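You operate a simulated robot arm through the tools that you are given. There is no shell and no other tool. Be economical: measure what you need, move in short steps, check, and stop when the job is done.

You are at the controls of a simulated robot arm. One attempt, no reset.

Task
Add a full scoop of pale malt to the blend bucket and stir out the streaks.
Fine: use the orange scoop and the cream paddle, put both back; under 8 ml spilt.
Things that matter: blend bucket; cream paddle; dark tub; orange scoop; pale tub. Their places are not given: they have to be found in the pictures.

Only the result counts: the job must be done as asked and must still hold three seconds after the hand-in. Knocking over, shifting, dropping, spilling or breaking anything else fails it.

Robot
A 7-joint arm with a two-finger parallel gripper, fixed in place. Base frame: the origin is at the foot of the arm, x ahead of it, y to its left, z up; the work surface is at about z = 0.66. Units: m, rad, N and s.
With the tool pointing down near the work surface it reaches from about 0.32 to 0.74 m from the base axis. Its first joint turns from -2.007 to 2.007 rad. Payload 3.91 kg.
The tool frame sits at the grasp point between the pads (the TCP): z along the fingers, y along the line on which they close. The tips reach 0.03 m beyond it. The gripper opens to 0.11 m. The fingers are 0.02 m wide and 0.01 m thick; the gripper's body (0.048 by 0.112 m) begins 0.055 m behind the TCP.
Orientation is that of the tool frame in the base frame, as a unit quaternion [x, y, z, w]. With the fingers straight down and closing along the base's y, the tool's x points along the base's -x, its y along +y and its z along -z.

Tools
- The arm moves only by the tool nudge_tool. Its arguments are lists of equal length, an entry for each row: "linear": the shift along the base's x, y, z in units of 50 mm (1.0 is 50 mm), a list of three; "angular": the turn, a rotation vector about the base's x, y, z in units of 8 degrees (1.0 is 8 degrees), a list of three. In form: {"linear": [[x, y, z], ...], "angular": [[wx, wy, wz], ...]}. A call has 1 to 10 rows; each row shifts and turns the commanded pose from where the row before left it. "jaw" is the finger opening in cm, from 0 to 11, set as the call begins (left out, the last holds). A call with a number of a shift or a turn outside -1 to 1 is refused whole. Each row takes 0.2 s and may step no farther than 0.05 m and 0.15 rad from the row before; otherwise, or with a gripper value out of range, the whole call is refused. Where a pose cannot be reached the arm comes as near as it can. A force on the tool above 80 N (or 10 N above the force at the start of the call, whichever is more), or a blocked arm, ends the call early, and 0.2 s more pass. The fingers move at their own pace (about 0.108 m/s each) and stop on an object; they squeeze with about 27 N. The grip force told is the motor's: it shows also when the fingers shut on nothing. Time passes only in rows, and 0.2 s behind the last, so rows that do not move let the fingers close. It gives the time, the measured TCP pose, the force on the tool (base axes), the opening and the grip force at its end, in the units of the frame above (readings bear some noise), with the torque about the TCP (base axes, N m) and any sound that the robot's microphone picked up, and new pictures: "pictures" is both (left out), scene, wrist or none.
- Cameras (640 x 400 px; columns grow to the right, rows downward): "scene" is fixed at [0.3983, -0.651, 1.4379]; the picture's right is [0.99, 0.13, 0.00], its down [0.13, -0.94, -0.31] and it looks along [-0.04, 0.30, -0.95] (base axes); focal length 362 px, centre (320, 200). "wrist" rides on the gripper at [0.072, 0.017, -0.103] in the tool frame; the picture's right is [-0.23, 0.97, 0.00], its down [-0.76, -0.18, -0.62] and it looks along [-0.61, -0.14, 0.78] (tool axes); focal length 222 px, centre (320, 200).
- move_column(by): slides the trunk up (or, below 0, down) by that many m; the arm rides with it, the base frame stays. It gives what a move gives, with no picture.
- measure_at(camera, pixels): for up to 12 pixels [column, row] of the newest picture of that camera ("zoom" is the newest enlarged one), the place [x, y, z] in the base frame of the surface seen there, good to about 0.002 m. No time passes.
- close_up(camera, box): a new picture of the part [left, top, right, bottom] of that camera's present view, enlarged. No time passes.
- finish_job(): hands the job in; it is judged then, once.

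Go step by step. Measure first, check grasps and placings, and put right what went wrong. The budget is 80 turns and 200 pictures, counting those below and the enlarged ones. Unless the task says otherwise, let go and move clear before handing in, and close with one line.

The tools are called by a JSON object that holds its "name" and its "arguments". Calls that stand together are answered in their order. nudge_tool: Moves the arm, as the interface text tells. Its arguments: {"type":"object","properties":{"linear":{"type":"array","items":{"type":"array","items":{"type":"number"}}},"angular":{"type":"array","items":{"type":"array","items":{"type":"number"}}},"jaw":{"type":"number"},"pictures":{"type":"string","enum":["both","scene","wrist","none"]}},"required":["linear","angular"]} The other tools are called the same way: move_column (by) slides the trunk up or down; measure_at (camera, pixels) gives the place of the surface under pixels of a picture; close_up (camera, box) takes an enlarged picture of a part of a camera's view; finish_job () hands the job in.

At the start:

```text
t: 0.0
eef_pos: [0.248, -0.4819, 1.0962]
ee_rot: [0.0, 1.0, 0.001, 0.001]
wrist_force: [-0.7, -0.1, 0.5]
torque: [0.0, 0.03, 0.02]
gripper_width: 0.11
grasp_force: 0.1
trunk travel left (down, up): [-0.625, 0.365]
```

scene: 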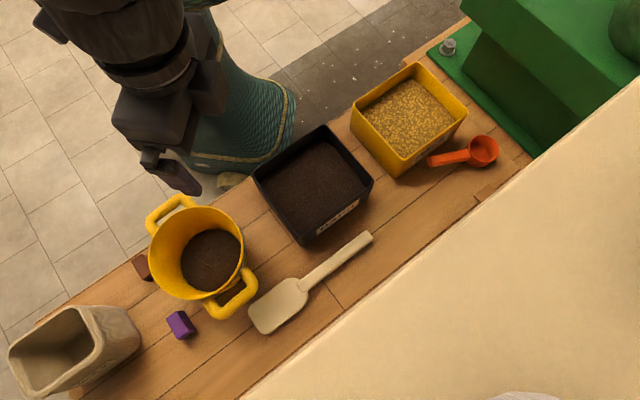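
wrist: 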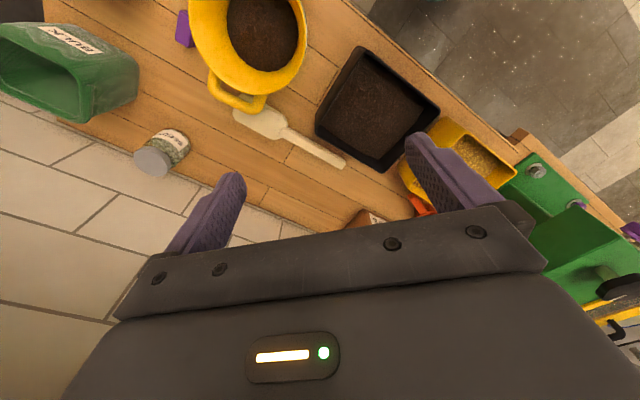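

The scene shows the bucket near (210,260), dark tub (313,185), pale tub (410,112), orange scoop (484,150) with handle end (430,160), and paddle from blade (278,305) to handle end (370,237). I'll measure these.

{"name": "measure_at", "arguments": {"camera": "scene", "pixels": [[484, 150], [497, 150], [470, 152], [450, 157], [431, 161], [370, 237], [340, 258], [305, 284], [278, 306], [258, 328], [455, 185], [320, 300]]}}

{"name": "measure_at", "arguments": {"camera": "scene", "pixels": [[416, 64], [467, 108], [402, 176], [351, 112], [410, 110], [400, 80], [440, 110], [395, 145], [210, 262], [150, 250], [245, 255], [195, 208]]}}

{"name": "close_up", "arguments": {"camera": "scene", "box": [340, 50, 540, 200]}}

{"name": "close_up", "arguments": {"camera": "scene", "box": [130, 180, 390, 350]}}

```text
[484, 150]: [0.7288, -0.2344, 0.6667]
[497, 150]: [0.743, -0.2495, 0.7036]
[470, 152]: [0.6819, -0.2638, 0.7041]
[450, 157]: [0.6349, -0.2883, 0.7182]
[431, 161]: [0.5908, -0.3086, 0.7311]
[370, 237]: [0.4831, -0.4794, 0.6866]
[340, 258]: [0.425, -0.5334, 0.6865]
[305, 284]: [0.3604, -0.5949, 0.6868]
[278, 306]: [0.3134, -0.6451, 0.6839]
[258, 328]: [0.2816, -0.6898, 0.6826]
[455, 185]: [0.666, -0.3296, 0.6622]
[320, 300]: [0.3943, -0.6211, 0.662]
```

```text
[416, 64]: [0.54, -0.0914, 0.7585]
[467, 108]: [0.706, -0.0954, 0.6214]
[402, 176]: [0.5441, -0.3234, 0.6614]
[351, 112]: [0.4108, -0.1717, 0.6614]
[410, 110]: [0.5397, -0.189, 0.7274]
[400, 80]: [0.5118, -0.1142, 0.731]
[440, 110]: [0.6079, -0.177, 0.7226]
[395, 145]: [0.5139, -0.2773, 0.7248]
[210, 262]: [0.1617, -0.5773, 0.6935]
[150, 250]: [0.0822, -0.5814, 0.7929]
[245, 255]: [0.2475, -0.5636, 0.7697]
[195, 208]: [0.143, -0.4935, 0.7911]
```

```text
2.67 times, centred on (440, 125) of scene
```

zoom: 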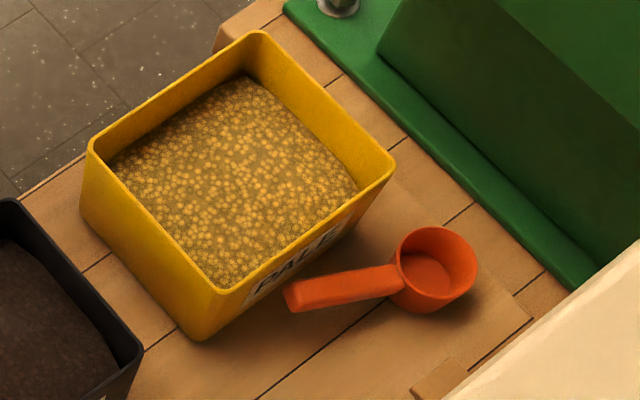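

```text
2.35 times, centred on (260, 265) of scene
```

zoom: 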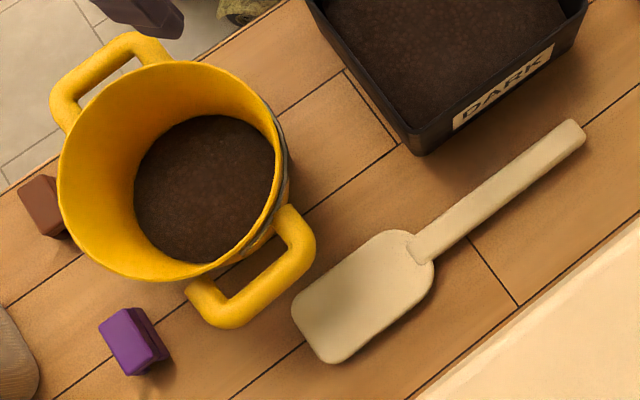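

Most points measured; now I need finer rim, handle and blade geometry from the current zoom of the bucket and paddle.

{"name": "measure_at", "arguments": {"camera": "zoom", "pixels": [[62, 190], [281, 140], [170, 64], [160, 277], [244, 88], [575, 130], [500, 185], [490, 178], [508, 193], [430, 245], [365, 295], [325, 350]]}}

{"name": "measure_at", "arguments": {"camera": "zoom", "pixels": [[205, 150], [160, 200], [250, 160], [200, 240], [300, 300], [395, 240], [428, 278], [560, 150], [550, 141], [568, 158], [230, 305], [300, 245]]}}

{"name": "close_up", "arguments": {"camera": "scene", "box": [410, 120, 510, 182]}}

```text
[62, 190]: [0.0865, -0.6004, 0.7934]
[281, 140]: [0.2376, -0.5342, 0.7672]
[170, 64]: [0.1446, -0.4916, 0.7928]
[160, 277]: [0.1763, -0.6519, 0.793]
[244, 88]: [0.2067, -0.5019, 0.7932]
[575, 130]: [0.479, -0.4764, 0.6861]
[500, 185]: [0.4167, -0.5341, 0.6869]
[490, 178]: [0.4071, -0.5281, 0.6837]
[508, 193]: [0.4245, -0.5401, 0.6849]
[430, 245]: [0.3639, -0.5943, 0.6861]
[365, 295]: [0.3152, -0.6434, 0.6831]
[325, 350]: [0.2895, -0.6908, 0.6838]
```

```text
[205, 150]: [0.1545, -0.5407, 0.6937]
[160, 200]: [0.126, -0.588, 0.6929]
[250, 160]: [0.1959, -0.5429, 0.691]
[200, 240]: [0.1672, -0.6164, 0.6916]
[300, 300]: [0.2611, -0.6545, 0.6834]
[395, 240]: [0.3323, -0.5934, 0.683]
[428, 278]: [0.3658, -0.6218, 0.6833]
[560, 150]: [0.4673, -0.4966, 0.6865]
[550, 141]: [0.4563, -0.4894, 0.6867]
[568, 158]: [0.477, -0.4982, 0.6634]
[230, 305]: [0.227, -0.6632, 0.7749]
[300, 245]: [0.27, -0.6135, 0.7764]
```

```text
6.40 times, centred on (460, 151) of scene
```

zoom: 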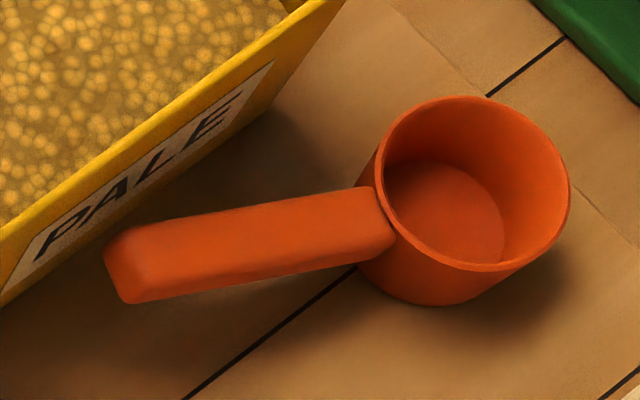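

{"name": "measure_at", "arguments": {"camera": "zoom", "pixels": [[385, 160], [568, 190], [450, 98], [495, 267], [545, 120], [450, 200], [375, 225], [250, 240], [250, 220], [250, 260], [130, 260], [120, 240]]}}

{"name": "measure_at", "arguments": {"camera": "zoom", "pixels": [[350, 195], [360, 255], [200, 225], [200, 270], [500, 240], [430, 290], [380, 200], [150, 250], [540, 240], [440, 160], [300, 300], [250, 278]]}}

{"name": "close_up", "arguments": {"camera": "scene", "box": [340, 55, 476, 140]}}

```text
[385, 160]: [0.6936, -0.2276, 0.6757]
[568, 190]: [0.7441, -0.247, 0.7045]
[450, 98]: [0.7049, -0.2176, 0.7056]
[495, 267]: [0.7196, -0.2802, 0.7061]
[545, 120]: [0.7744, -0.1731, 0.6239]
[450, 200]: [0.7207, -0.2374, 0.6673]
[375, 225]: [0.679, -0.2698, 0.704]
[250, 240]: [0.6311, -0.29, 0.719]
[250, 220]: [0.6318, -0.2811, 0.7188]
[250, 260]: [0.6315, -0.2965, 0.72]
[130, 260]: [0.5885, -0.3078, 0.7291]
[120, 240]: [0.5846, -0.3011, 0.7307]
```

```text
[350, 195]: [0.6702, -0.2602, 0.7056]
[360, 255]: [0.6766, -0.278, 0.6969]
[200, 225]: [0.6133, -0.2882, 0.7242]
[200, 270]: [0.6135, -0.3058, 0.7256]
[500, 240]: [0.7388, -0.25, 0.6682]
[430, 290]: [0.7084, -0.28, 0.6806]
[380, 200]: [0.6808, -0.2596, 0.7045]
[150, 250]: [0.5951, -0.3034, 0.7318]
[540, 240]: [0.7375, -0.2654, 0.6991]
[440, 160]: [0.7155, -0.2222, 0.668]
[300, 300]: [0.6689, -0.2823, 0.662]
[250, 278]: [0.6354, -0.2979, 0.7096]
```

```text
4.71 times, centred on (408, 98) of scene
```

zoom: 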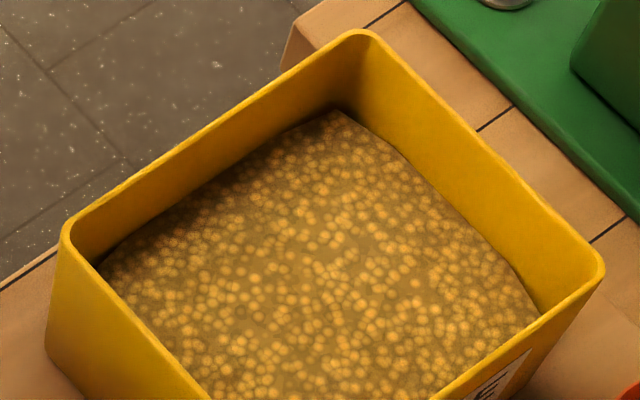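

{"name": "measure_at", "arguments": {"camera": "zoom", "pixels": [[68, 235], [358, 33], [600, 266], [215, 135], [480, 140], [335, 118], [110, 265], [535, 310], [220, 390], [330, 260], [450, 230], [230, 240]]}}

{"name": "measure_at", "arguments": {"camera": "scene", "pixels": [[403, 158], [465, 105], [352, 107], [417, 64], [435, 132], [378, 133], [395, 152], [440, 120], [253, 172], [326, 127], [371, 180], [303, 237]]}}

```text
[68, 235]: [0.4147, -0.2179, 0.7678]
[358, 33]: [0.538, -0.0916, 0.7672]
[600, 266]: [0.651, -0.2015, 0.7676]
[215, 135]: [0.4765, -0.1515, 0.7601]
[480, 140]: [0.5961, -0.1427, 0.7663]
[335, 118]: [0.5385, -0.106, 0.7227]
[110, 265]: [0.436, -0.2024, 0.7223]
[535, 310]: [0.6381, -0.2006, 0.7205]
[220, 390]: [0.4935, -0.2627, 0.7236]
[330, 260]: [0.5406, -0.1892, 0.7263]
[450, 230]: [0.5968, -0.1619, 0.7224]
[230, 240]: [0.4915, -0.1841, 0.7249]
```

```text
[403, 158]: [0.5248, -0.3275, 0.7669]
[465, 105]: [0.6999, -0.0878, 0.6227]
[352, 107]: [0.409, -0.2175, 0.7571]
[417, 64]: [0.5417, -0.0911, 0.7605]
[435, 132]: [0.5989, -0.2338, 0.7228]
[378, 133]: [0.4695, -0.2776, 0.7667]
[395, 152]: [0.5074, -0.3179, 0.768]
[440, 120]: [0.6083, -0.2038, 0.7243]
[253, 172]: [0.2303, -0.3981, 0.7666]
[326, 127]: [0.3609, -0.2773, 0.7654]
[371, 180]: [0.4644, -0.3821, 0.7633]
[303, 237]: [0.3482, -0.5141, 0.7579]
```

Geometry is clear: pale tub rim z≈0.768, malt surface z≈0.724; scoop handle mid-top ≈(0.63,-0.289,0.719). Checking nearby obstacles (green machine, the beige mass at lower right) before moving.

{"name": "measure_at", "arguments": {"camera": "scene", "pixels": [[540, 70], [500, 100], [480, 30], [560, 140], [600, 150], [450, 300], [530, 200], [600, 300], [350, 330], [150, 350], [60, 340], [180, 322]]}}

```text
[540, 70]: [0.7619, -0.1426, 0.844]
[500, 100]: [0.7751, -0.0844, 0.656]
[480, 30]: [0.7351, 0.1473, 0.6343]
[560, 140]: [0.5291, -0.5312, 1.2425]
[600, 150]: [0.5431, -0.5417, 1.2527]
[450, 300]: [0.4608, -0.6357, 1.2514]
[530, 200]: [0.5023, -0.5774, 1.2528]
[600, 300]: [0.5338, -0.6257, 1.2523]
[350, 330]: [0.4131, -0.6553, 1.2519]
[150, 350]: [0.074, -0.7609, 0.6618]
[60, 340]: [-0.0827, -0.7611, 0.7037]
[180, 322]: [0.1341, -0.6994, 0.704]
```

The beige mass is an overhead shelf at z≈1.25 (x>0.4, y<-0.53) and the green machine rises to ≥0.84 at x>0.76; both clear of the way to the scoop. Moving above the handle with a 25° yaw.

{"name": "nudge_tool", "arguments": {"linear": [[0.764, 0.384, -0.492], [0.764, 0.384, -0.492], [0.764, 0.384, -0.492], [0.764, 0.384, -0.492], [0.764, 0.384, -0.492], [0.764, 0.384, -0.492], [0.764, 0.384, -0.492], [0.764, 0.384, -0.492], [0.764, 0.384, -0.492], [0.764, 0.384, -0.492]], "angular": [[0, 0, 0.3125], [0, 0, 0.3125], [0, 0, 0.3125], [0, 0, 0.3125], [0, 0, 0.3125], [0, 0, 0.3125], [0, 0, 0.3125], [0, 0, 0.3125], [0, 0, 0.3125], [0, 0, 0.3125]], "jaw": 4.4}}

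```text
t: 2.2
eef_pos: [0.6322, -0.2892, 0.8492]
ee_rot: [-0.217, 0.976, 0.0, 0.0]
wrist_force: [0.4, 0.9, -0.6]
torque: [0.01, 0.01, -0.02]
gripper_width: 0.0442
grasp_force: 0.0
trunk travel left (down, up): [-0.625, 0.365]
```

scene: 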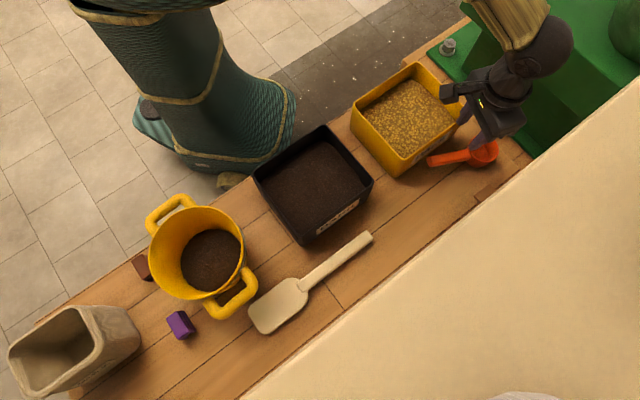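
wrist: 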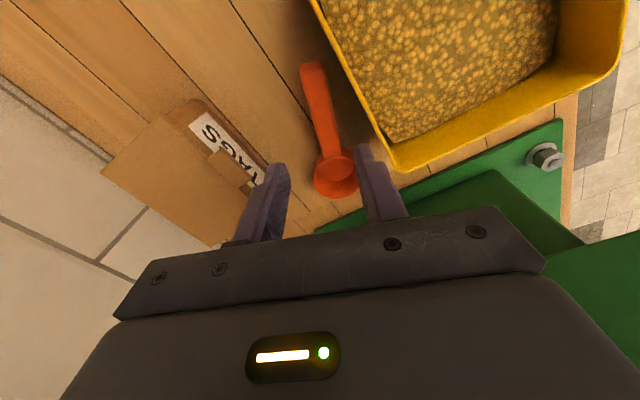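

The handle lies from (312,65) to (330,155) in the wrist view; a TAGS item sits near the right finger. Measuring it and the handle from this angle.

{"name": "measure_at", "arguments": {"camera": "wrist", "pixels": [[150, 160], [235, 170], [215, 135], [250, 185], [313, 70], [318, 100], [326, 140], [318, 75], [305, 75], [337, 168], [360, 70], [390, 165]]}}

{"name": "close_up", "arguments": {"camera": "wrist", "box": [220, 40, 420, 240]}}

```text
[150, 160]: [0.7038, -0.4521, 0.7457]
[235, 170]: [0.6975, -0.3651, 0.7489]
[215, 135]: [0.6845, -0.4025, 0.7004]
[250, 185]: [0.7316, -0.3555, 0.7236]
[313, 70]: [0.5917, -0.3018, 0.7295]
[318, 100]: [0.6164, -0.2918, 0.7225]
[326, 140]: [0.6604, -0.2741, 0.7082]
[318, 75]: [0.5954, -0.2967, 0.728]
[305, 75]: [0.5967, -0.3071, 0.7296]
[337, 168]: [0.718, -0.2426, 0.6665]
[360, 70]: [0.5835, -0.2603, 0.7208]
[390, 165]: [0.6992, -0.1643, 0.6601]
```

```text
2.00 times, centred on (320, 140) of wrist
```

zoom: 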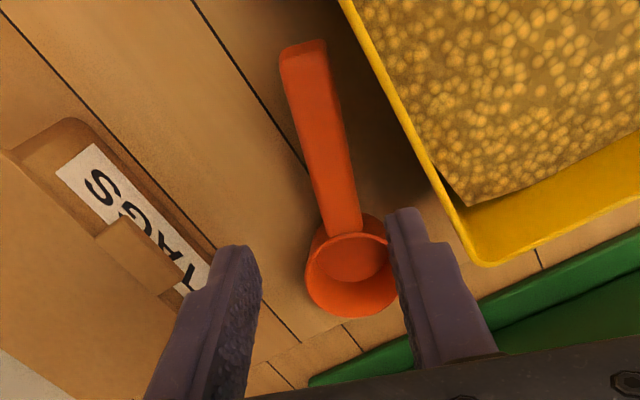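

Handle axis is at y≈-0.288 for x=0.63, heading ≈23°; TAGS box top z≈0.75 stays clear. Descending around the handle.

{"name": "nudge_tool", "arguments": {"linear": [[-0.04, 0.02, -0.6], [0, 0, -0.6], [0, 0, -0.6], [0, 0, -0.6], [0, 0, 0]], "angular": [[0, 0, -0.2], [0, 0, 0], [0, 0, 0], [0, 0, 0], [0, 0, 0]]}}

```text
t: 3.4
eef_pos: [0.6312, -0.2889, 0.7324]
ee_rot: [-0.203, 0.979, 0.0, 0.0]
wrist_force: [0.0, -0.4, -0.2]
torque: [0.01, -0.03, -0.01]
gripper_width: 0.0438
grasp_force: 0.0
trunk travel left (down, up): [-0.625, 0.365]
```

scene: 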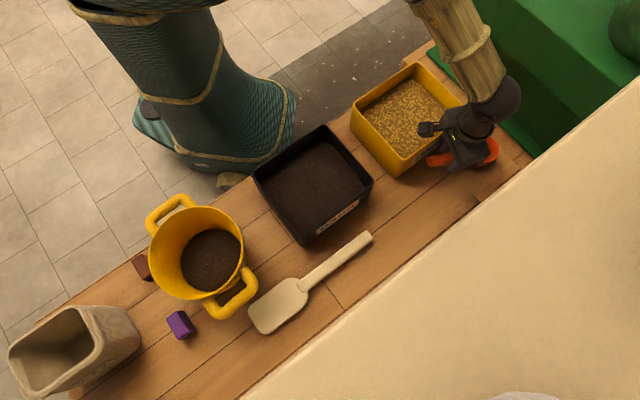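
wrist: 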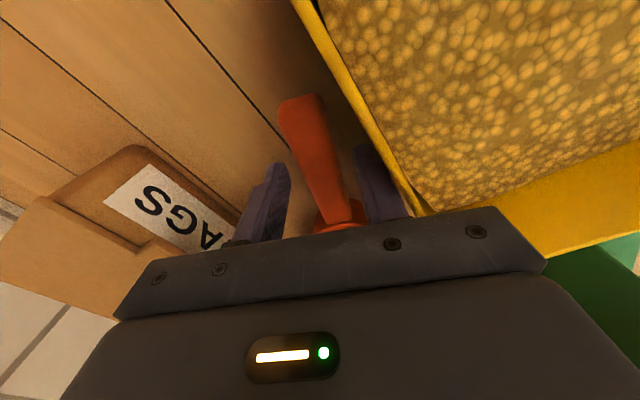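

The fingers straddle the handle in the wrist view (handle at (320,160)). Lowering 5 mm and closing.

{"name": "nudge_tool", "arguments": {"linear": [[0, 0, -0.1]], "angular": [[0, 0, 0]], "pictures": "none"}}

{"name": "nudge_tool", "arguments": {"linear": [[0, 0, 0], [0, 0, 0], [0, 0, 0]], "angular": [[0, 0, 0], [0, 0, 0], [0, 0, 0]], "jaw": 0}}

```text
t: 3.8
eef_pos: [0.6299, -0.2894, 0.7267]
ee_rot: [-0.203, 0.979, 0.0, -0.001]
wrist_force: [0.5, 0.4, 0.0]
torque: [0.0, -0.02, 0.01]
gripper_width: 0.0437
grasp_force: 0.0
trunk travel left (down, up): [-0.625, 0.365]
```

```text
t: 4.6
eef_pos: [0.6285, -0.2868, 0.7256]
ee_rot: [-0.203, 0.979, 0.0, 0.0]
wrist_force: [0.1, 0.3, 0.0]
torque: [0.01, 0.11, -0.03]
gripper_width: 0.0233
grasp_force: 26.9
trunk travel left (down, up): [-0.625, 0.365]
```

scene: 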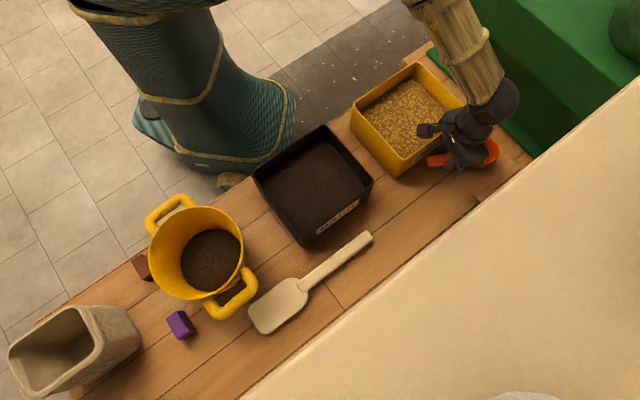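
wrist: 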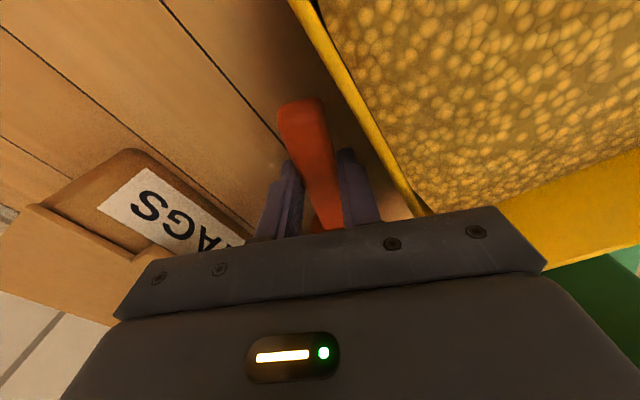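

Grip holds at 23 mm with 27 N. Lifting straight up, then carrying over the pale tub while yawing −20° to line up with its diagonal.

{"name": "nudge_tool", "arguments": {"linear": [[0, 0, 0.9], [0, 0, 0.9], [0, 0, 0.9], [0, 0, 0.8], [-0.664, 0.288, 0.06], [-0.664, 0.288, 0.06], [-0.664, 0.288, 0.06], [-0.664, 0.288, 0.06], [-0.664, 0.288, 0.06], [0, 0, 0]], "angular": [[0, 0, 0], [0, 0, 0], [0, 0, 0], [0, 0, 0], [0, 0, -0.5], [0, 0, -0.5], [0, 0, -0.5], [0, 0, -0.5], [0, 0, -0.5], [0, 0, 0]]}}

```text
t: 6.8
eef_pos: [0.4639, -0.2176, 0.9159]
ee_rot: [-0.029, 1.0, 0.001, 0.001]
wrist_force: [0.4, -0.4, 0.5]
torque: [-0.01, -0.05, 0.0]
gripper_width: 0.0
grasp_force: 26.4
trunk travel left (down, up): [-0.625, 0.365]
```

scene: 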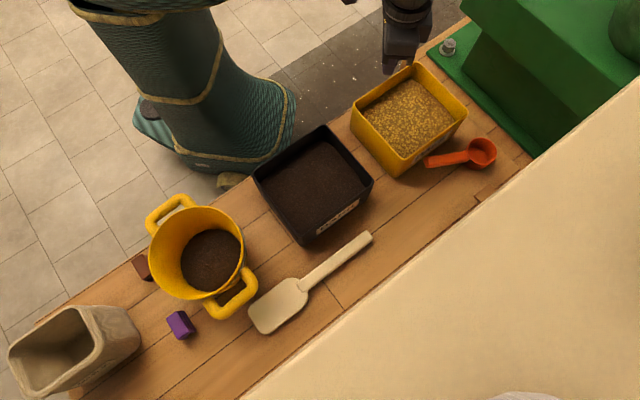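
wrist: 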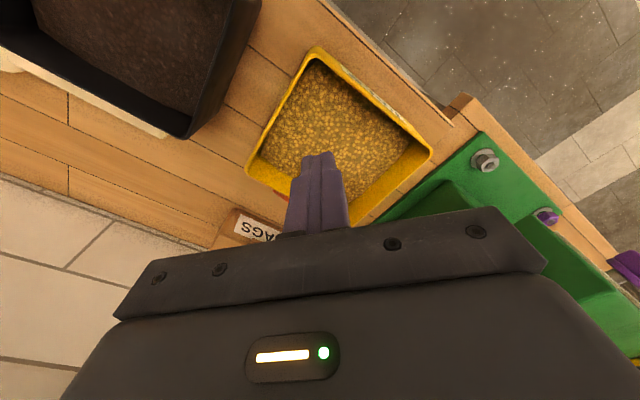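

The jaw reads 0 and the scoop is still on the table at (470,153): the grasp was too high and slipped off. Re-measuring the scoop for a lower grasp.

{"name": "close_up", "arguments": {"camera": "scene", "box": [410, 120, 510, 182]}}

```text
6.40 times, centred on (460, 151) of scene
```

zoom: 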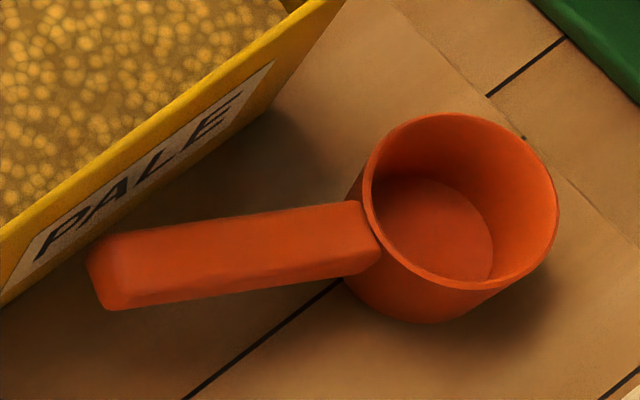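

{"name": "measure_at", "arguments": {"camera": "zoom", "pixels": [[115, 275], [100, 250], [160, 230], [160, 262], [160, 285], [240, 218], [240, 248], [240, 272], [240, 285], [340, 210], [340, 255], [372, 240]]}}

{"name": "measure_at", "arguments": {"camera": "zoom", "pixels": [[371, 165], [450, 115], [556, 210], [480, 288], [430, 210], [160, 296], [110, 300], [420, 310], [350, 280], [300, 310], [160, 240], [300, 235]]}}

```text
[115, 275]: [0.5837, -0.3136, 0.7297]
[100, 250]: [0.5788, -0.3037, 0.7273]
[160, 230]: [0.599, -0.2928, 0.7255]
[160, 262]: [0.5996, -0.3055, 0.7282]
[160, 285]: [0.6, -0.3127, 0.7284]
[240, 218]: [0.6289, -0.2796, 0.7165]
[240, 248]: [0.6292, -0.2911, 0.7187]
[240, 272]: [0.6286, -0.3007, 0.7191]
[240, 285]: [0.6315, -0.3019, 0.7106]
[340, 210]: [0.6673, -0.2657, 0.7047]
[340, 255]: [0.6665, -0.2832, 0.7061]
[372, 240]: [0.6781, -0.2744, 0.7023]
```

```text
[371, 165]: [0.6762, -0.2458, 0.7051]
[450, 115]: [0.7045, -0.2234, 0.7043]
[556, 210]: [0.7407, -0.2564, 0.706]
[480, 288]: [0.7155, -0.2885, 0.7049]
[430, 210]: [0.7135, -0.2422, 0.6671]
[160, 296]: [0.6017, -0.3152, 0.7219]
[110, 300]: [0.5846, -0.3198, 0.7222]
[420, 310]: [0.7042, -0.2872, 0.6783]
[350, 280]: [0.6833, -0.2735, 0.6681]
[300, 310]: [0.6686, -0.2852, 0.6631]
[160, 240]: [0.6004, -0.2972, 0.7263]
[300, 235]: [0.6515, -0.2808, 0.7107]
```

The scoop now has its handle centre at about (0.612,-0.2975), top z≈0.724 and heading ≈23°. I'll grasp there with the TCP at handle mid-height (z≈0.717), with a slight 4° lean to keep the body clear of the tub rim.

{"name": "nudge_tool", "arguments": {"linear": [[0.74, -0.4, -0.25], [0.74, -0.4, -0.25], [0.74, -0.4, -0.25], [0.74, -0.4, -0.25], [0, 0, -0.9], [0, 0, -0.9], [0, 0, 0]], "angular": [[0, 0, 0.61], [0, 0, 0.61], [0, 0, 0.61], [0, 0, 0.61], [0.23, 0.1, 0], [0.23, 0.1, 0], [0, 0, 0]], "jaw": 3.8}}

```text
t: 8.4
eef_pos: [0.6124, -0.2976, 0.7736]
ee_rot: [-0.198, 0.98, 0.034, -0.007]
wrist_force: [0.3, -0.2, -0.1]
torque: [-0.01, -0.03, 0.0]
gripper_width: 0.0379
grasp_force: 0.0
trunk travel left (down, up): [-0.625, 0.365]
```

scene: 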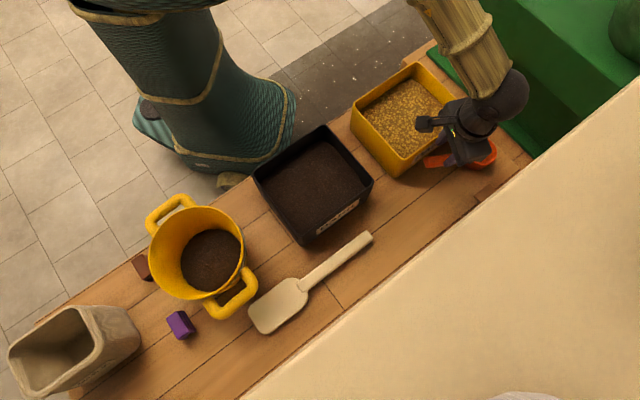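
wrist: 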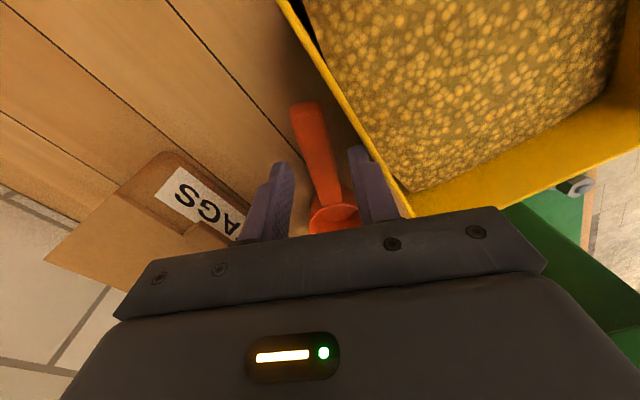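

Centred over the handle at z=0.774. Descending 56 mm to z≈0.717.

{"name": "nudge_tool", "arguments": {"linear": [[0, 0, -0.5], [0, 0, -0.45], [0, 0, -0.17], [0, 0, 0]], "angular": [[0, 0, 0], [0, 0, 0], [0, 0, 0], [0, 0, 0]], "pictures": "wrist"}}

```text
t: 8.9
eef_pos: [0.6193, -0.3045, 0.7634]
ee_rot: [-0.197, 0.98, 0.023, 0.005]
wrist_force: [-7.8, -1.6, 45.5]
torque: [1.27, 1.03, 0.29]
gripper_width: 0.0389
grasp_force: 1.1
trunk travel left (down, up): [-0.625, 0.365]
stopped in row 2: the force on the tool passed its limit at 98 N (the readings are from after the stop); the commanded pose is now the measured one
```

wrist: 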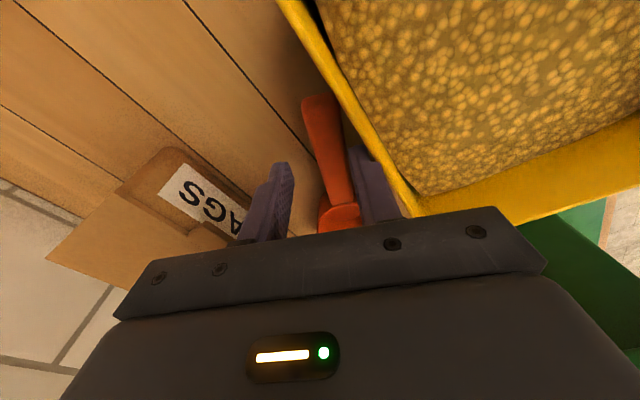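

The left finger hit the tub rim (45 N upward, right finger far from handle). Backing up and checking that the tub is unmoved.

{"name": "nudge_tool", "arguments": {"linear": [[0, 0, 0.8], [0.3, -0.3, 0.8], [0.6, -0.6, 0.5], [0.6, -0.6, 0.5]], "angular": [[0, 0, 0], [0, 0, 0], [0, 0, 0], [0, 0, 0]]}}

{"name": "close_up", "arguments": {"camera": "scene", "box": [340, 50, 540, 200]}}

```text
t: 9.9
eef_pos: [0.6563, -0.3523, 0.8858]
ee_rot: [-0.198, 0.98, 0.028, -0.001]
wrist_force: [-1.2, 0.8, -0.3]
torque: [-0.02, 0.03, -0.02]
gripper_width: 0.0382
grasp_force: 0.0
out of reach, approached as far as the arm can: row 4
trunk travel left (down, up): [-0.625, 0.365]
```

scene: 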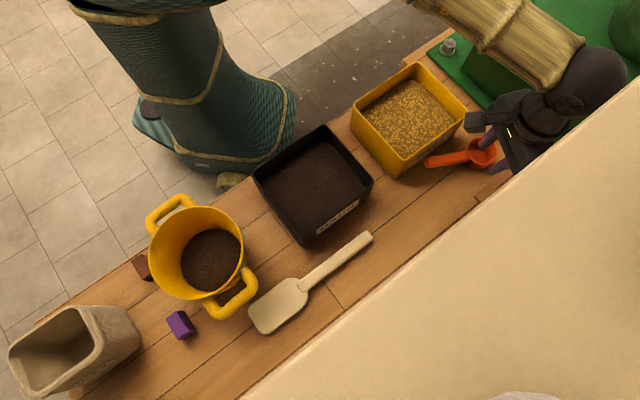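
wrist: 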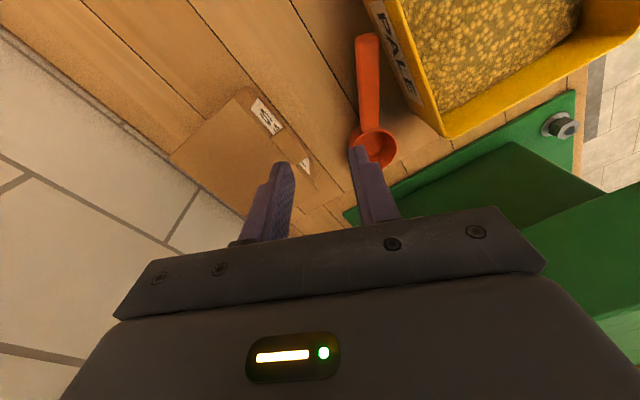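

```text
2.67 times, centred on (440, 125) of scene
```

zoom: 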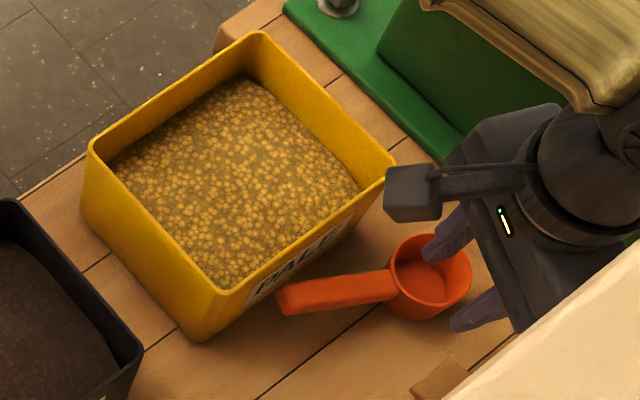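

The tub looks unmoved. There's too little room between handle and tub for a proper grasp, so I'll nudge the handle about 3 cm away from the tub with closed fingers placed in the gap near (0.645,-0.256), then re-grasp.

{"name": "nudge_tool", "arguments": {"linear": [[-0.073, 0.64, -0.4], [-0.073, 0.64, -0.4], [-0.073, 0.64, -0.4], [0, 0, -0.5], [0, 0, 0]], "angular": [[-0.15, -0.07, 0], [-0.15, -0.07, 0], [-0.15, -0.07, 0], [0, 0, 0], [0, 0, 0]], "jaw": 0}}

```text
t: 11.1
eef_pos: [0.6472, -0.2588, 0.8008]
ee_rot: [-0.198, 0.98, -0.005, 0.008]
wrist_force: [0.3, -0.7, -0.5]
torque: [-0.02, 0.04, 0.02]
gripper_width: 0.0
grasp_force: 27.1
trunk travel left (down, up): [-0.625, 0.365]
```

scene: 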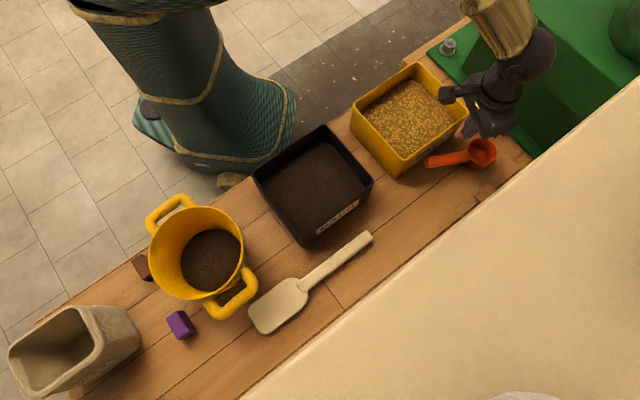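
wrist: 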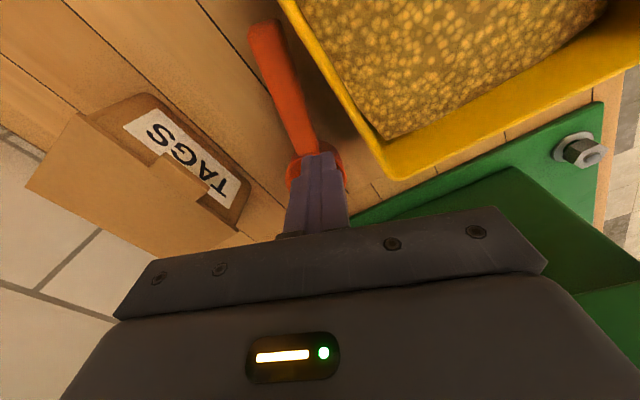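

Fingers need 5 mm more clearance from the handle; shifting left and descending to z≈0.722.

{"name": "nudge_tool", "arguments": {"linear": [[-0.04, 0.1, -0.3], [0, 0, -0.5], [0, 0, -0.5], [0, 0, -0.28], [0, 0, 0]], "angular": [[0, 0, 0], [0, 0, 0], [0, 0, 0], [0, 0, 0], [0, 0, 0]]}}

```text
t: 12.3
eef_pos: [0.6431, -0.256, 0.7195]
ee_rot: [-0.197, 0.98, -0.005, 0.008]
wrist_force: [0.1, -0.1, -0.3]
torque: [0.03, 0.0, -0.03]
gripper_width: 0.0
grasp_force: 26.5
trunk travel left (down, up): [-0.625, 0.365]
```

scene: 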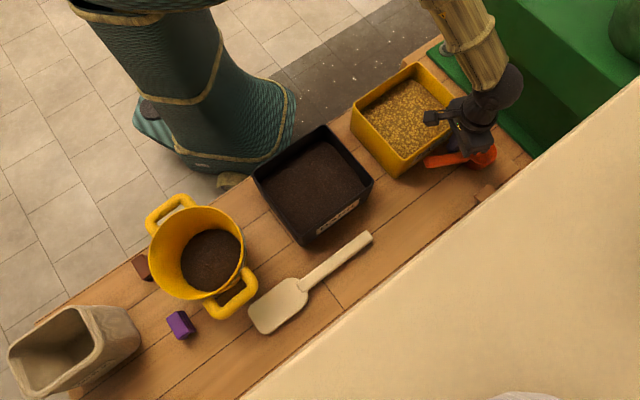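
wrist: 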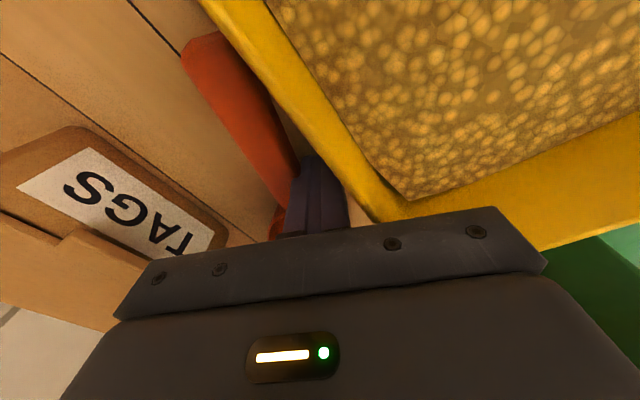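

Fingers sit in the gap between handle and tub without force. Pushing 35 mm toward −y.

{"name": "nudge_tool", "arguments": {"linear": [[0, -0.15, 0], [0, -0.15, 0], [0, -0.15, 0], [0, -0.15, 0], [0, -0.1, 0], [0, 0.1, 0], [0, 0.05, 0.6], [0, 0, 0.9], [-0.6, 0.4, 0.6], [-0.8, 0.4, 0.4]], "angular": [[0, 0, 0], [0, 0, 0], [0, 0, 0], [0, 0, 0], [0, 0, 0], [0, 0, 0], [0, 0, 0], [0, 0, 0], [0, 0, 0], [0, 0, 0]]}}

{"name": "close_up", "arguments": {"camera": "scene", "box": [410, 125, 510, 187]}}

```text
t: 14.5
eef_pos: [0.5734, -0.2418, 0.8467]
ee_rot: [-0.197, 0.98, -0.006, 0.009]
wrist_force: [0.1, 0.0, -0.6]
torque: [-0.02, 0.01, 0.0]
gripper_width: 0.0
grasp_force: 27.2
trunk travel left (down, up): [-0.625, 0.365]
```

scene: 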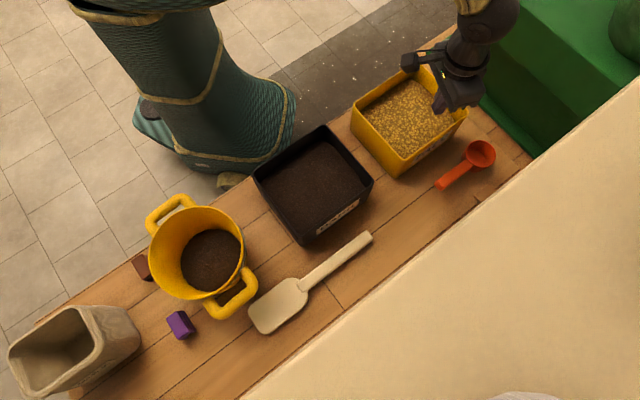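
wrist: 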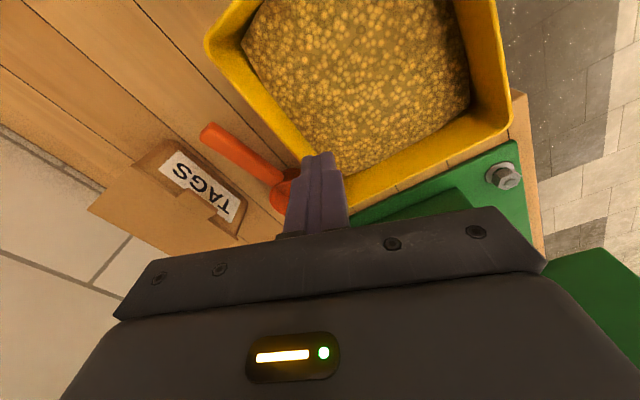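

```text
6.40 times, centred on (460, 156) of scene
```

zoom: 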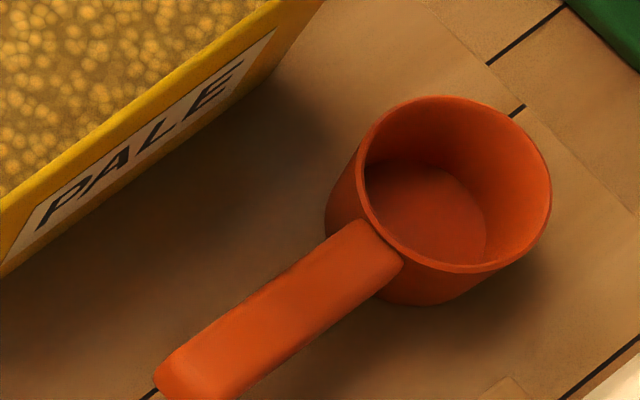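

The handle has swung clear and now runs roughly parallel to the tub wall. Measuring it.

{"name": "measure_at", "arguments": {"camera": "zoom", "pixels": [[180, 385], [230, 365], [215, 335], [250, 375], [290, 275], [330, 325], [310, 300], [250, 342], [370, 245], [350, 270], [345, 345], [300, 370]]}}

{"name": "measure_at", "arguments": {"camera": "zoom", "pixels": [[365, 150], [450, 97], [549, 190], [470, 272], [420, 200], [310, 262], [355, 300], [500, 395], [265, 310], [300, 345], [275, 325], [275, 365]]}}

```text
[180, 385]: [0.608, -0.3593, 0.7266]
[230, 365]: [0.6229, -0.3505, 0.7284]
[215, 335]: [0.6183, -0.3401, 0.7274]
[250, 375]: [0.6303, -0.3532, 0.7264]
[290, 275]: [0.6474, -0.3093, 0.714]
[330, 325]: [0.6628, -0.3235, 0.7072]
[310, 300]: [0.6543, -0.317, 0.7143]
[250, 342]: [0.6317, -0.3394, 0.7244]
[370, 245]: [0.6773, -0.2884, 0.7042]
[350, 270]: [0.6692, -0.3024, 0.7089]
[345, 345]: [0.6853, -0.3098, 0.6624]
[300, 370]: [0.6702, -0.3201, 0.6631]
```

```text
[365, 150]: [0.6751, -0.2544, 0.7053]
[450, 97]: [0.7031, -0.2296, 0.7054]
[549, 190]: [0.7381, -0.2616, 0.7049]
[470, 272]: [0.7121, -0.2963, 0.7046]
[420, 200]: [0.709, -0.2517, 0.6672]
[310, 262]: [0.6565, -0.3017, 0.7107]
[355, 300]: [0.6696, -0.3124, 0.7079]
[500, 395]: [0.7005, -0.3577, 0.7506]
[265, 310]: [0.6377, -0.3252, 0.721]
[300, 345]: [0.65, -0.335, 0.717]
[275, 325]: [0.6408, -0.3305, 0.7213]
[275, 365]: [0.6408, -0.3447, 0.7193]
```

Handle now heads 45°, centre ≈(0.64,-0.331), top z≈0.7205, well clear of the tub. Approaching with 45° yaw and lowering to mid-height.

{"name": "nudge_tool", "arguments": {"linear": [[0.444, -0.594, 0], [0.444, -0.594, 0], [0.444, -0.594, 0], [0, 0, -0.6], [0, 0, -0.7], [0, 0, 0]], "angular": [[0, 0, 0.93], [0, 0, 0.93], [0, 0, 0.93], [0, 0, 0], [0, 0, 0], [0, 0, 0]], "jaw": 4.4}}

```text
t: 15.9
eef_pos: [0.6425, -0.3331, 0.7805]
ee_rot: [-0.385, 0.923, -0.004, 0.011]
wrist_force: [0.4, 0.0, 0.0]
torque: [-0.03, 0.0, -0.02]
gripper_width: 0.044
grasp_force: 0.0
trunk travel left (down, up): [-0.625, 0.365]
```

scene: 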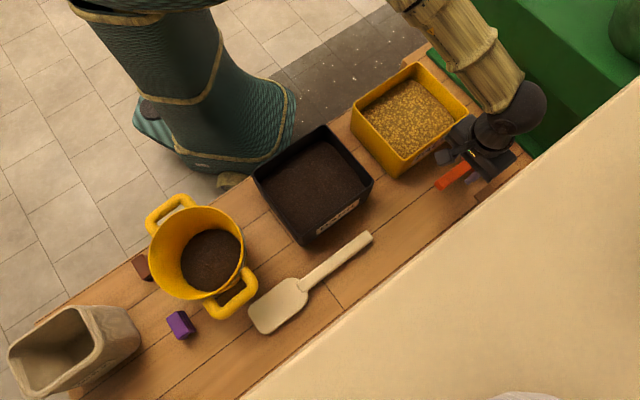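
wrist: 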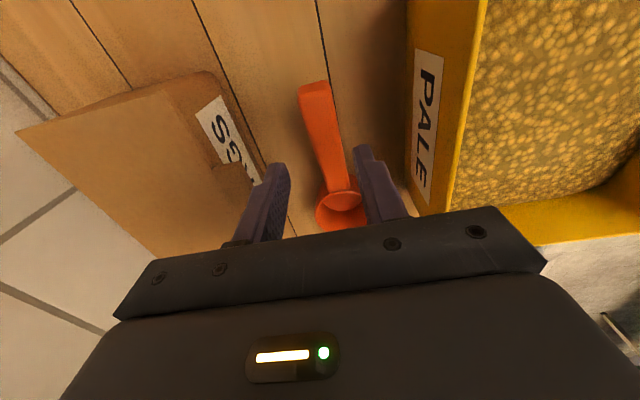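

Alignment looks good; but the TAGS box edge is near the right finger, so I check its place first.

{"name": "measure_at", "arguments": {"camera": "wrist", "pixels": [[205, 75], [225, 90], [240, 130], [258, 165], [250, 190], [215, 165], [275, 150], [262, 150], [318, 95], [325, 130], [332, 170], [200, 120]]}}

```text
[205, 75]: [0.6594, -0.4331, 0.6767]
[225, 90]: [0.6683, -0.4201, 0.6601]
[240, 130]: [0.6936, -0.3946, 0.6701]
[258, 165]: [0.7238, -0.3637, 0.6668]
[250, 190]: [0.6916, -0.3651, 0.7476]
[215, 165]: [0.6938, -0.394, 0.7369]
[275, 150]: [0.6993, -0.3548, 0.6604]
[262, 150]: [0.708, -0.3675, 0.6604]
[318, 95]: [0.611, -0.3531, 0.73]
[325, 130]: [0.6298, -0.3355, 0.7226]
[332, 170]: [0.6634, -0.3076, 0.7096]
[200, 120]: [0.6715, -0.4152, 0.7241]
```

Box is 25 mm clear of the finger. Shifting 4 mm left to centre on the handle and descending to z≈0.713, then closing.

{"name": "nudge_tool", "arguments": {"linear": [[-0.06, 0.06, -0.4], [0, 0, -0.5], [0, 0, -0.45], [0, 0, 0]], "angular": [[0, 0, 0], [0, 0, 0], [0, 0, 0], [0, 0, 0]], "pictures": "wrist"}}

```text
t: 16.9
eef_pos: [0.6361, -0.3278, 0.7137]
ee_rot: [-0.384, 0.923, -0.004, 0.008]
wrist_force: [0.0, 0.0, 0.0]
torque: [0.01, 0.04, 0.01]
gripper_width: 0.044
grasp_force: 0.0
trunk travel left (down, up): [-0.625, 0.365]
```

wrist: 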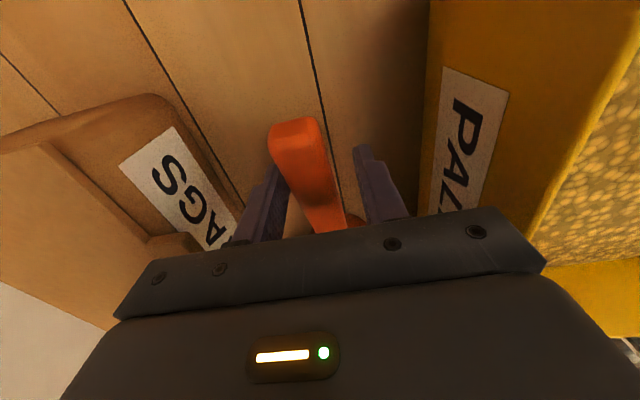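

Handle is between the fingers, slightly nearer the right one. Shifting back 4 mm right and closing.

{"name": "nudge_tool", "arguments": {"linear": [[0.06, -0.06, 0]], "angular": [[0, 0, 0]], "pictures": "none"}}

{"name": "nudge_tool", "arguments": {"linear": [[0, 0, 0], [0, 0, 0], [0, 0, 0], [0, 0, 0.3], [0, 0, 0.5], [0, 0, 0]], "angular": [[0, 0, 0], [0, 0, 0], [0, 0, 0], [0, 0, 0], [0, 0, 0], [0, 0, 0]], "jaw": 0}}

```text
t: 17.3
eef_pos: [0.6403, -0.332, 0.7135]
ee_rot: [-0.384, 0.923, -0.005, 0.01]
wrist_force: [0.3, -0.7, 0.6]
torque: [0.02, 0.0, -0.02]
gripper_width: 0.0441
grasp_force: 0.0
trunk travel left (down, up): [-0.625, 0.365]
```

```text
t: 18.7
eef_pos: [0.6405, -0.3323, 0.7531]
ee_rot: [-0.384, 0.923, -0.004, 0.01]
wrist_force: [-0.6, 0.1, -1.5]
torque: [-0.07, 0.09, -0.01]
gripper_width: 0.0236
grasp_force: 26.8
trunk travel left (down, up): [-0.625, 0.365]
```

scene: 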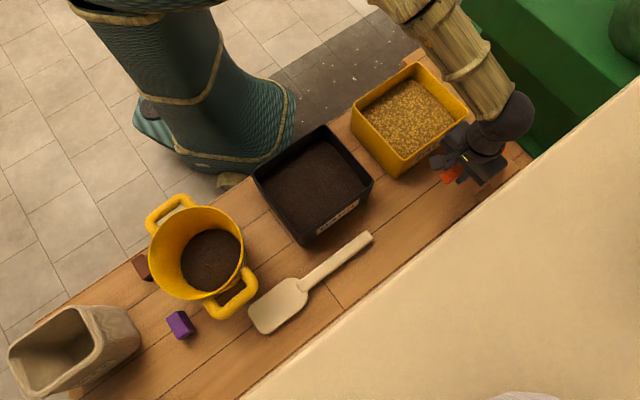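
wrist: 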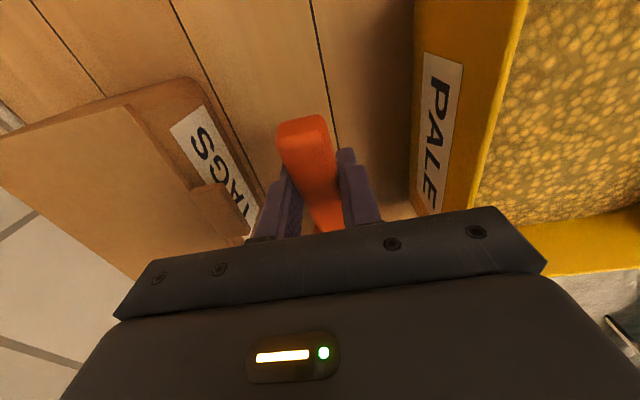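

The scoop is held (opening 23.6 mm, about 1 N of weight) and lifted. Raising it further and carrying it above the pale tub with the handle lined up on the tub's diagonal.

{"name": "nudge_tool", "arguments": {"linear": [[0, 0, 0.95], [0, 0, 0.95], [0, 0, 0.95], [-0.645, 0.39, 0.06], [-0.645, 0.39, 0.06], [-0.645, 0.39, 0.06], [-0.645, 0.39, 0.06], [-0.645, 0.39, 0.06], [-0.645, 0.39, 0.06], [0, 0, 0]], "angular": [[0, 0, 0], [0, 0, 0], [0, 0, 0], [0, 0, -0.867], [0, 0, -0.867], [0, 0, -0.867], [0, 0, -0.867], [0, 0, -0.867], [0, 0, -0.867], [0, 0, 0]]}}

```text
t: 20.9
eef_pos: [0.4462, -0.214, 0.913]
ee_rot: [-0.03, 1.0, -0.007, 0.007]
wrist_force: [-0.1, -0.5, -1.4]
torque: [0.02, 0.12, -0.01]
gripper_width: 0.0235
grasp_force: 26.6
trunk travel left (down, up): [-0.625, 0.365]
```

scene: 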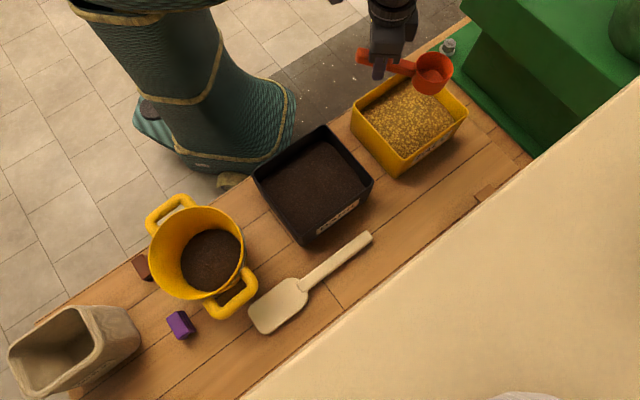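
wrist: 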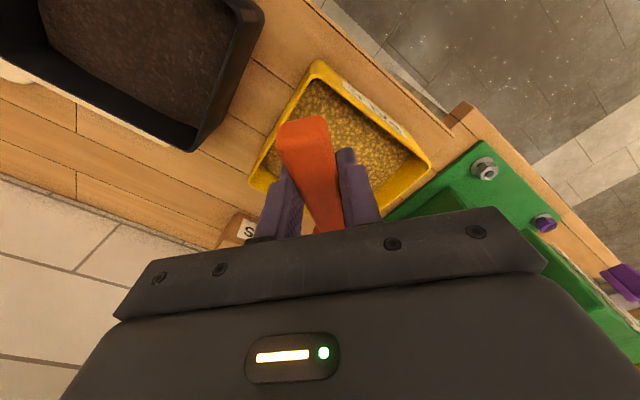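

Scoop is held over the tub. Measuring the cup rim to confirm its offset from the TCP.

{"name": "measure_at", "arguments": {"camera": "scene", "pixels": [[414, 66], [452, 68], [433, 53], [434, 83], [432, 72], [362, 56], [366, 60], [404, 66]]}}

```text
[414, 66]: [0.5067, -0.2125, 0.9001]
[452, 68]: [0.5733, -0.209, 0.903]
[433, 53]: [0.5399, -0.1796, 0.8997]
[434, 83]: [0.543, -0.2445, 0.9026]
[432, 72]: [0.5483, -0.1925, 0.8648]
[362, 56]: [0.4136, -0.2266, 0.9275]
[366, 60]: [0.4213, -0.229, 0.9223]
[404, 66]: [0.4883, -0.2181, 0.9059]
```

Rim centre is (0.540,-0.211,0.901), 94 mm ahead of the TCP. Pitching the scoop nose-down 40° above the malt.

{"name": "nudge_tool", "arguments": {"linear": [[0.078, 0, -0.05], [0.078, 0, -0.05], [0.078, 0, -0.05], [0.078, 0, -0.05], [0.078, 0, -0.05], [0, 0, 0]], "angular": [[-0.06, 0.998, 0], [-0.06, 0.998, 0], [-0.06, 0.998, 0], [-0.06, 0.998, 0], [-0.06, 0.998, 0], [0, 0, 0]]}}

```text
t: 22.3
eef_pos: [0.4671, -0.2149, 0.9013]
ee_rot: [-0.031, 0.941, -0.016, -0.335]
wrist_force: [-0.3, 0.5, -1.1]
torque: [0.0, 0.09, -0.02]
gripper_width: 0.0236
grasp_force: 27.5
trunk travel left (down, up): [-0.625, 0.365]
```

scene: 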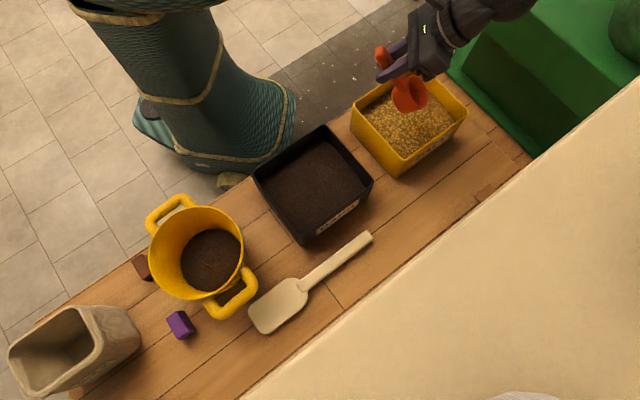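
wrist: 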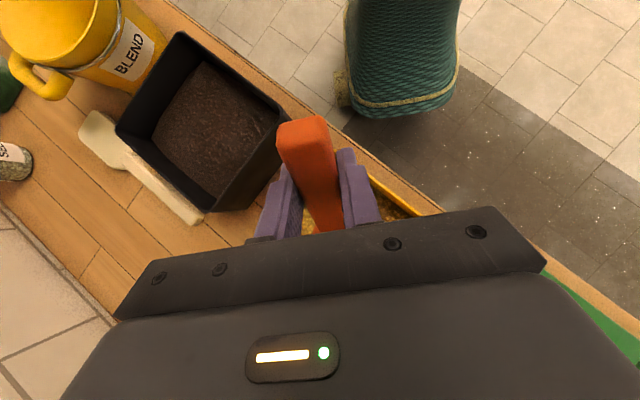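

Pitched 39° with the cup mouth facing forward. Lowering into the malt.

{"name": "nudge_tool", "arguments": {"linear": [[0, 0, -0.7], [0, 0, -0.6], [0, 0, -0.3], [0, 0, -0.3], [0, 0, 0]], "angular": [[0, 0, 0], [0, 0, 0], [0, 0, 0], [0, 0, 0], [0, 0, 0]], "pictures": "scene"}}

{"name": "close_up", "arguments": {"camera": "scene", "box": [340, 40, 500, 140]}}

```text
t: 23.5
eef_pos: [0.4655, -0.2147, 0.8052]
ee_rot: [-0.031, 0.942, -0.016, -0.335]
wrist_force: [0.5, -0.6, -1.3]
torque: [0.03, 0.06, 0.0]
gripper_width: 0.0239
grasp_force: 27.1
trunk travel left (down, up): [-0.625, 0.365]
```

scene: 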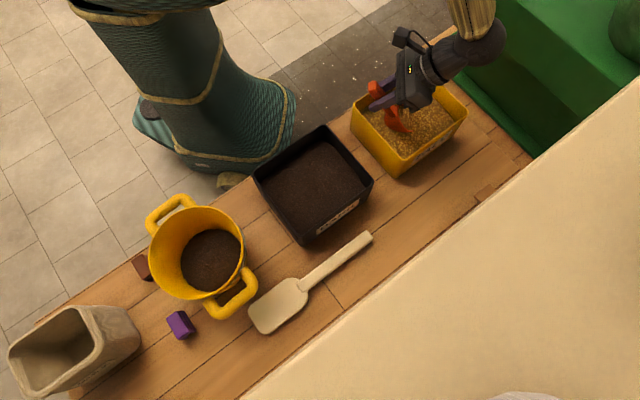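

```text
4.00 times, centred on (420, 90) of scene
```

zoom: 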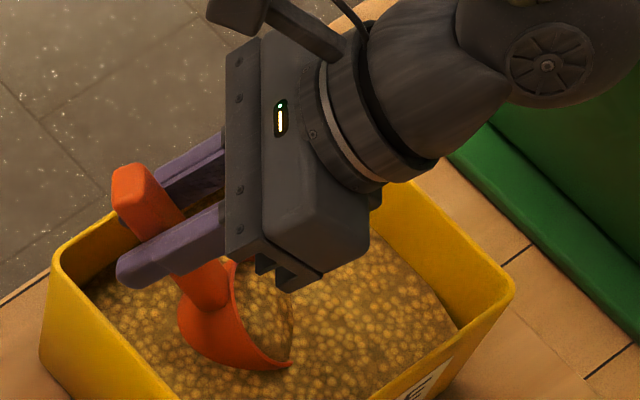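

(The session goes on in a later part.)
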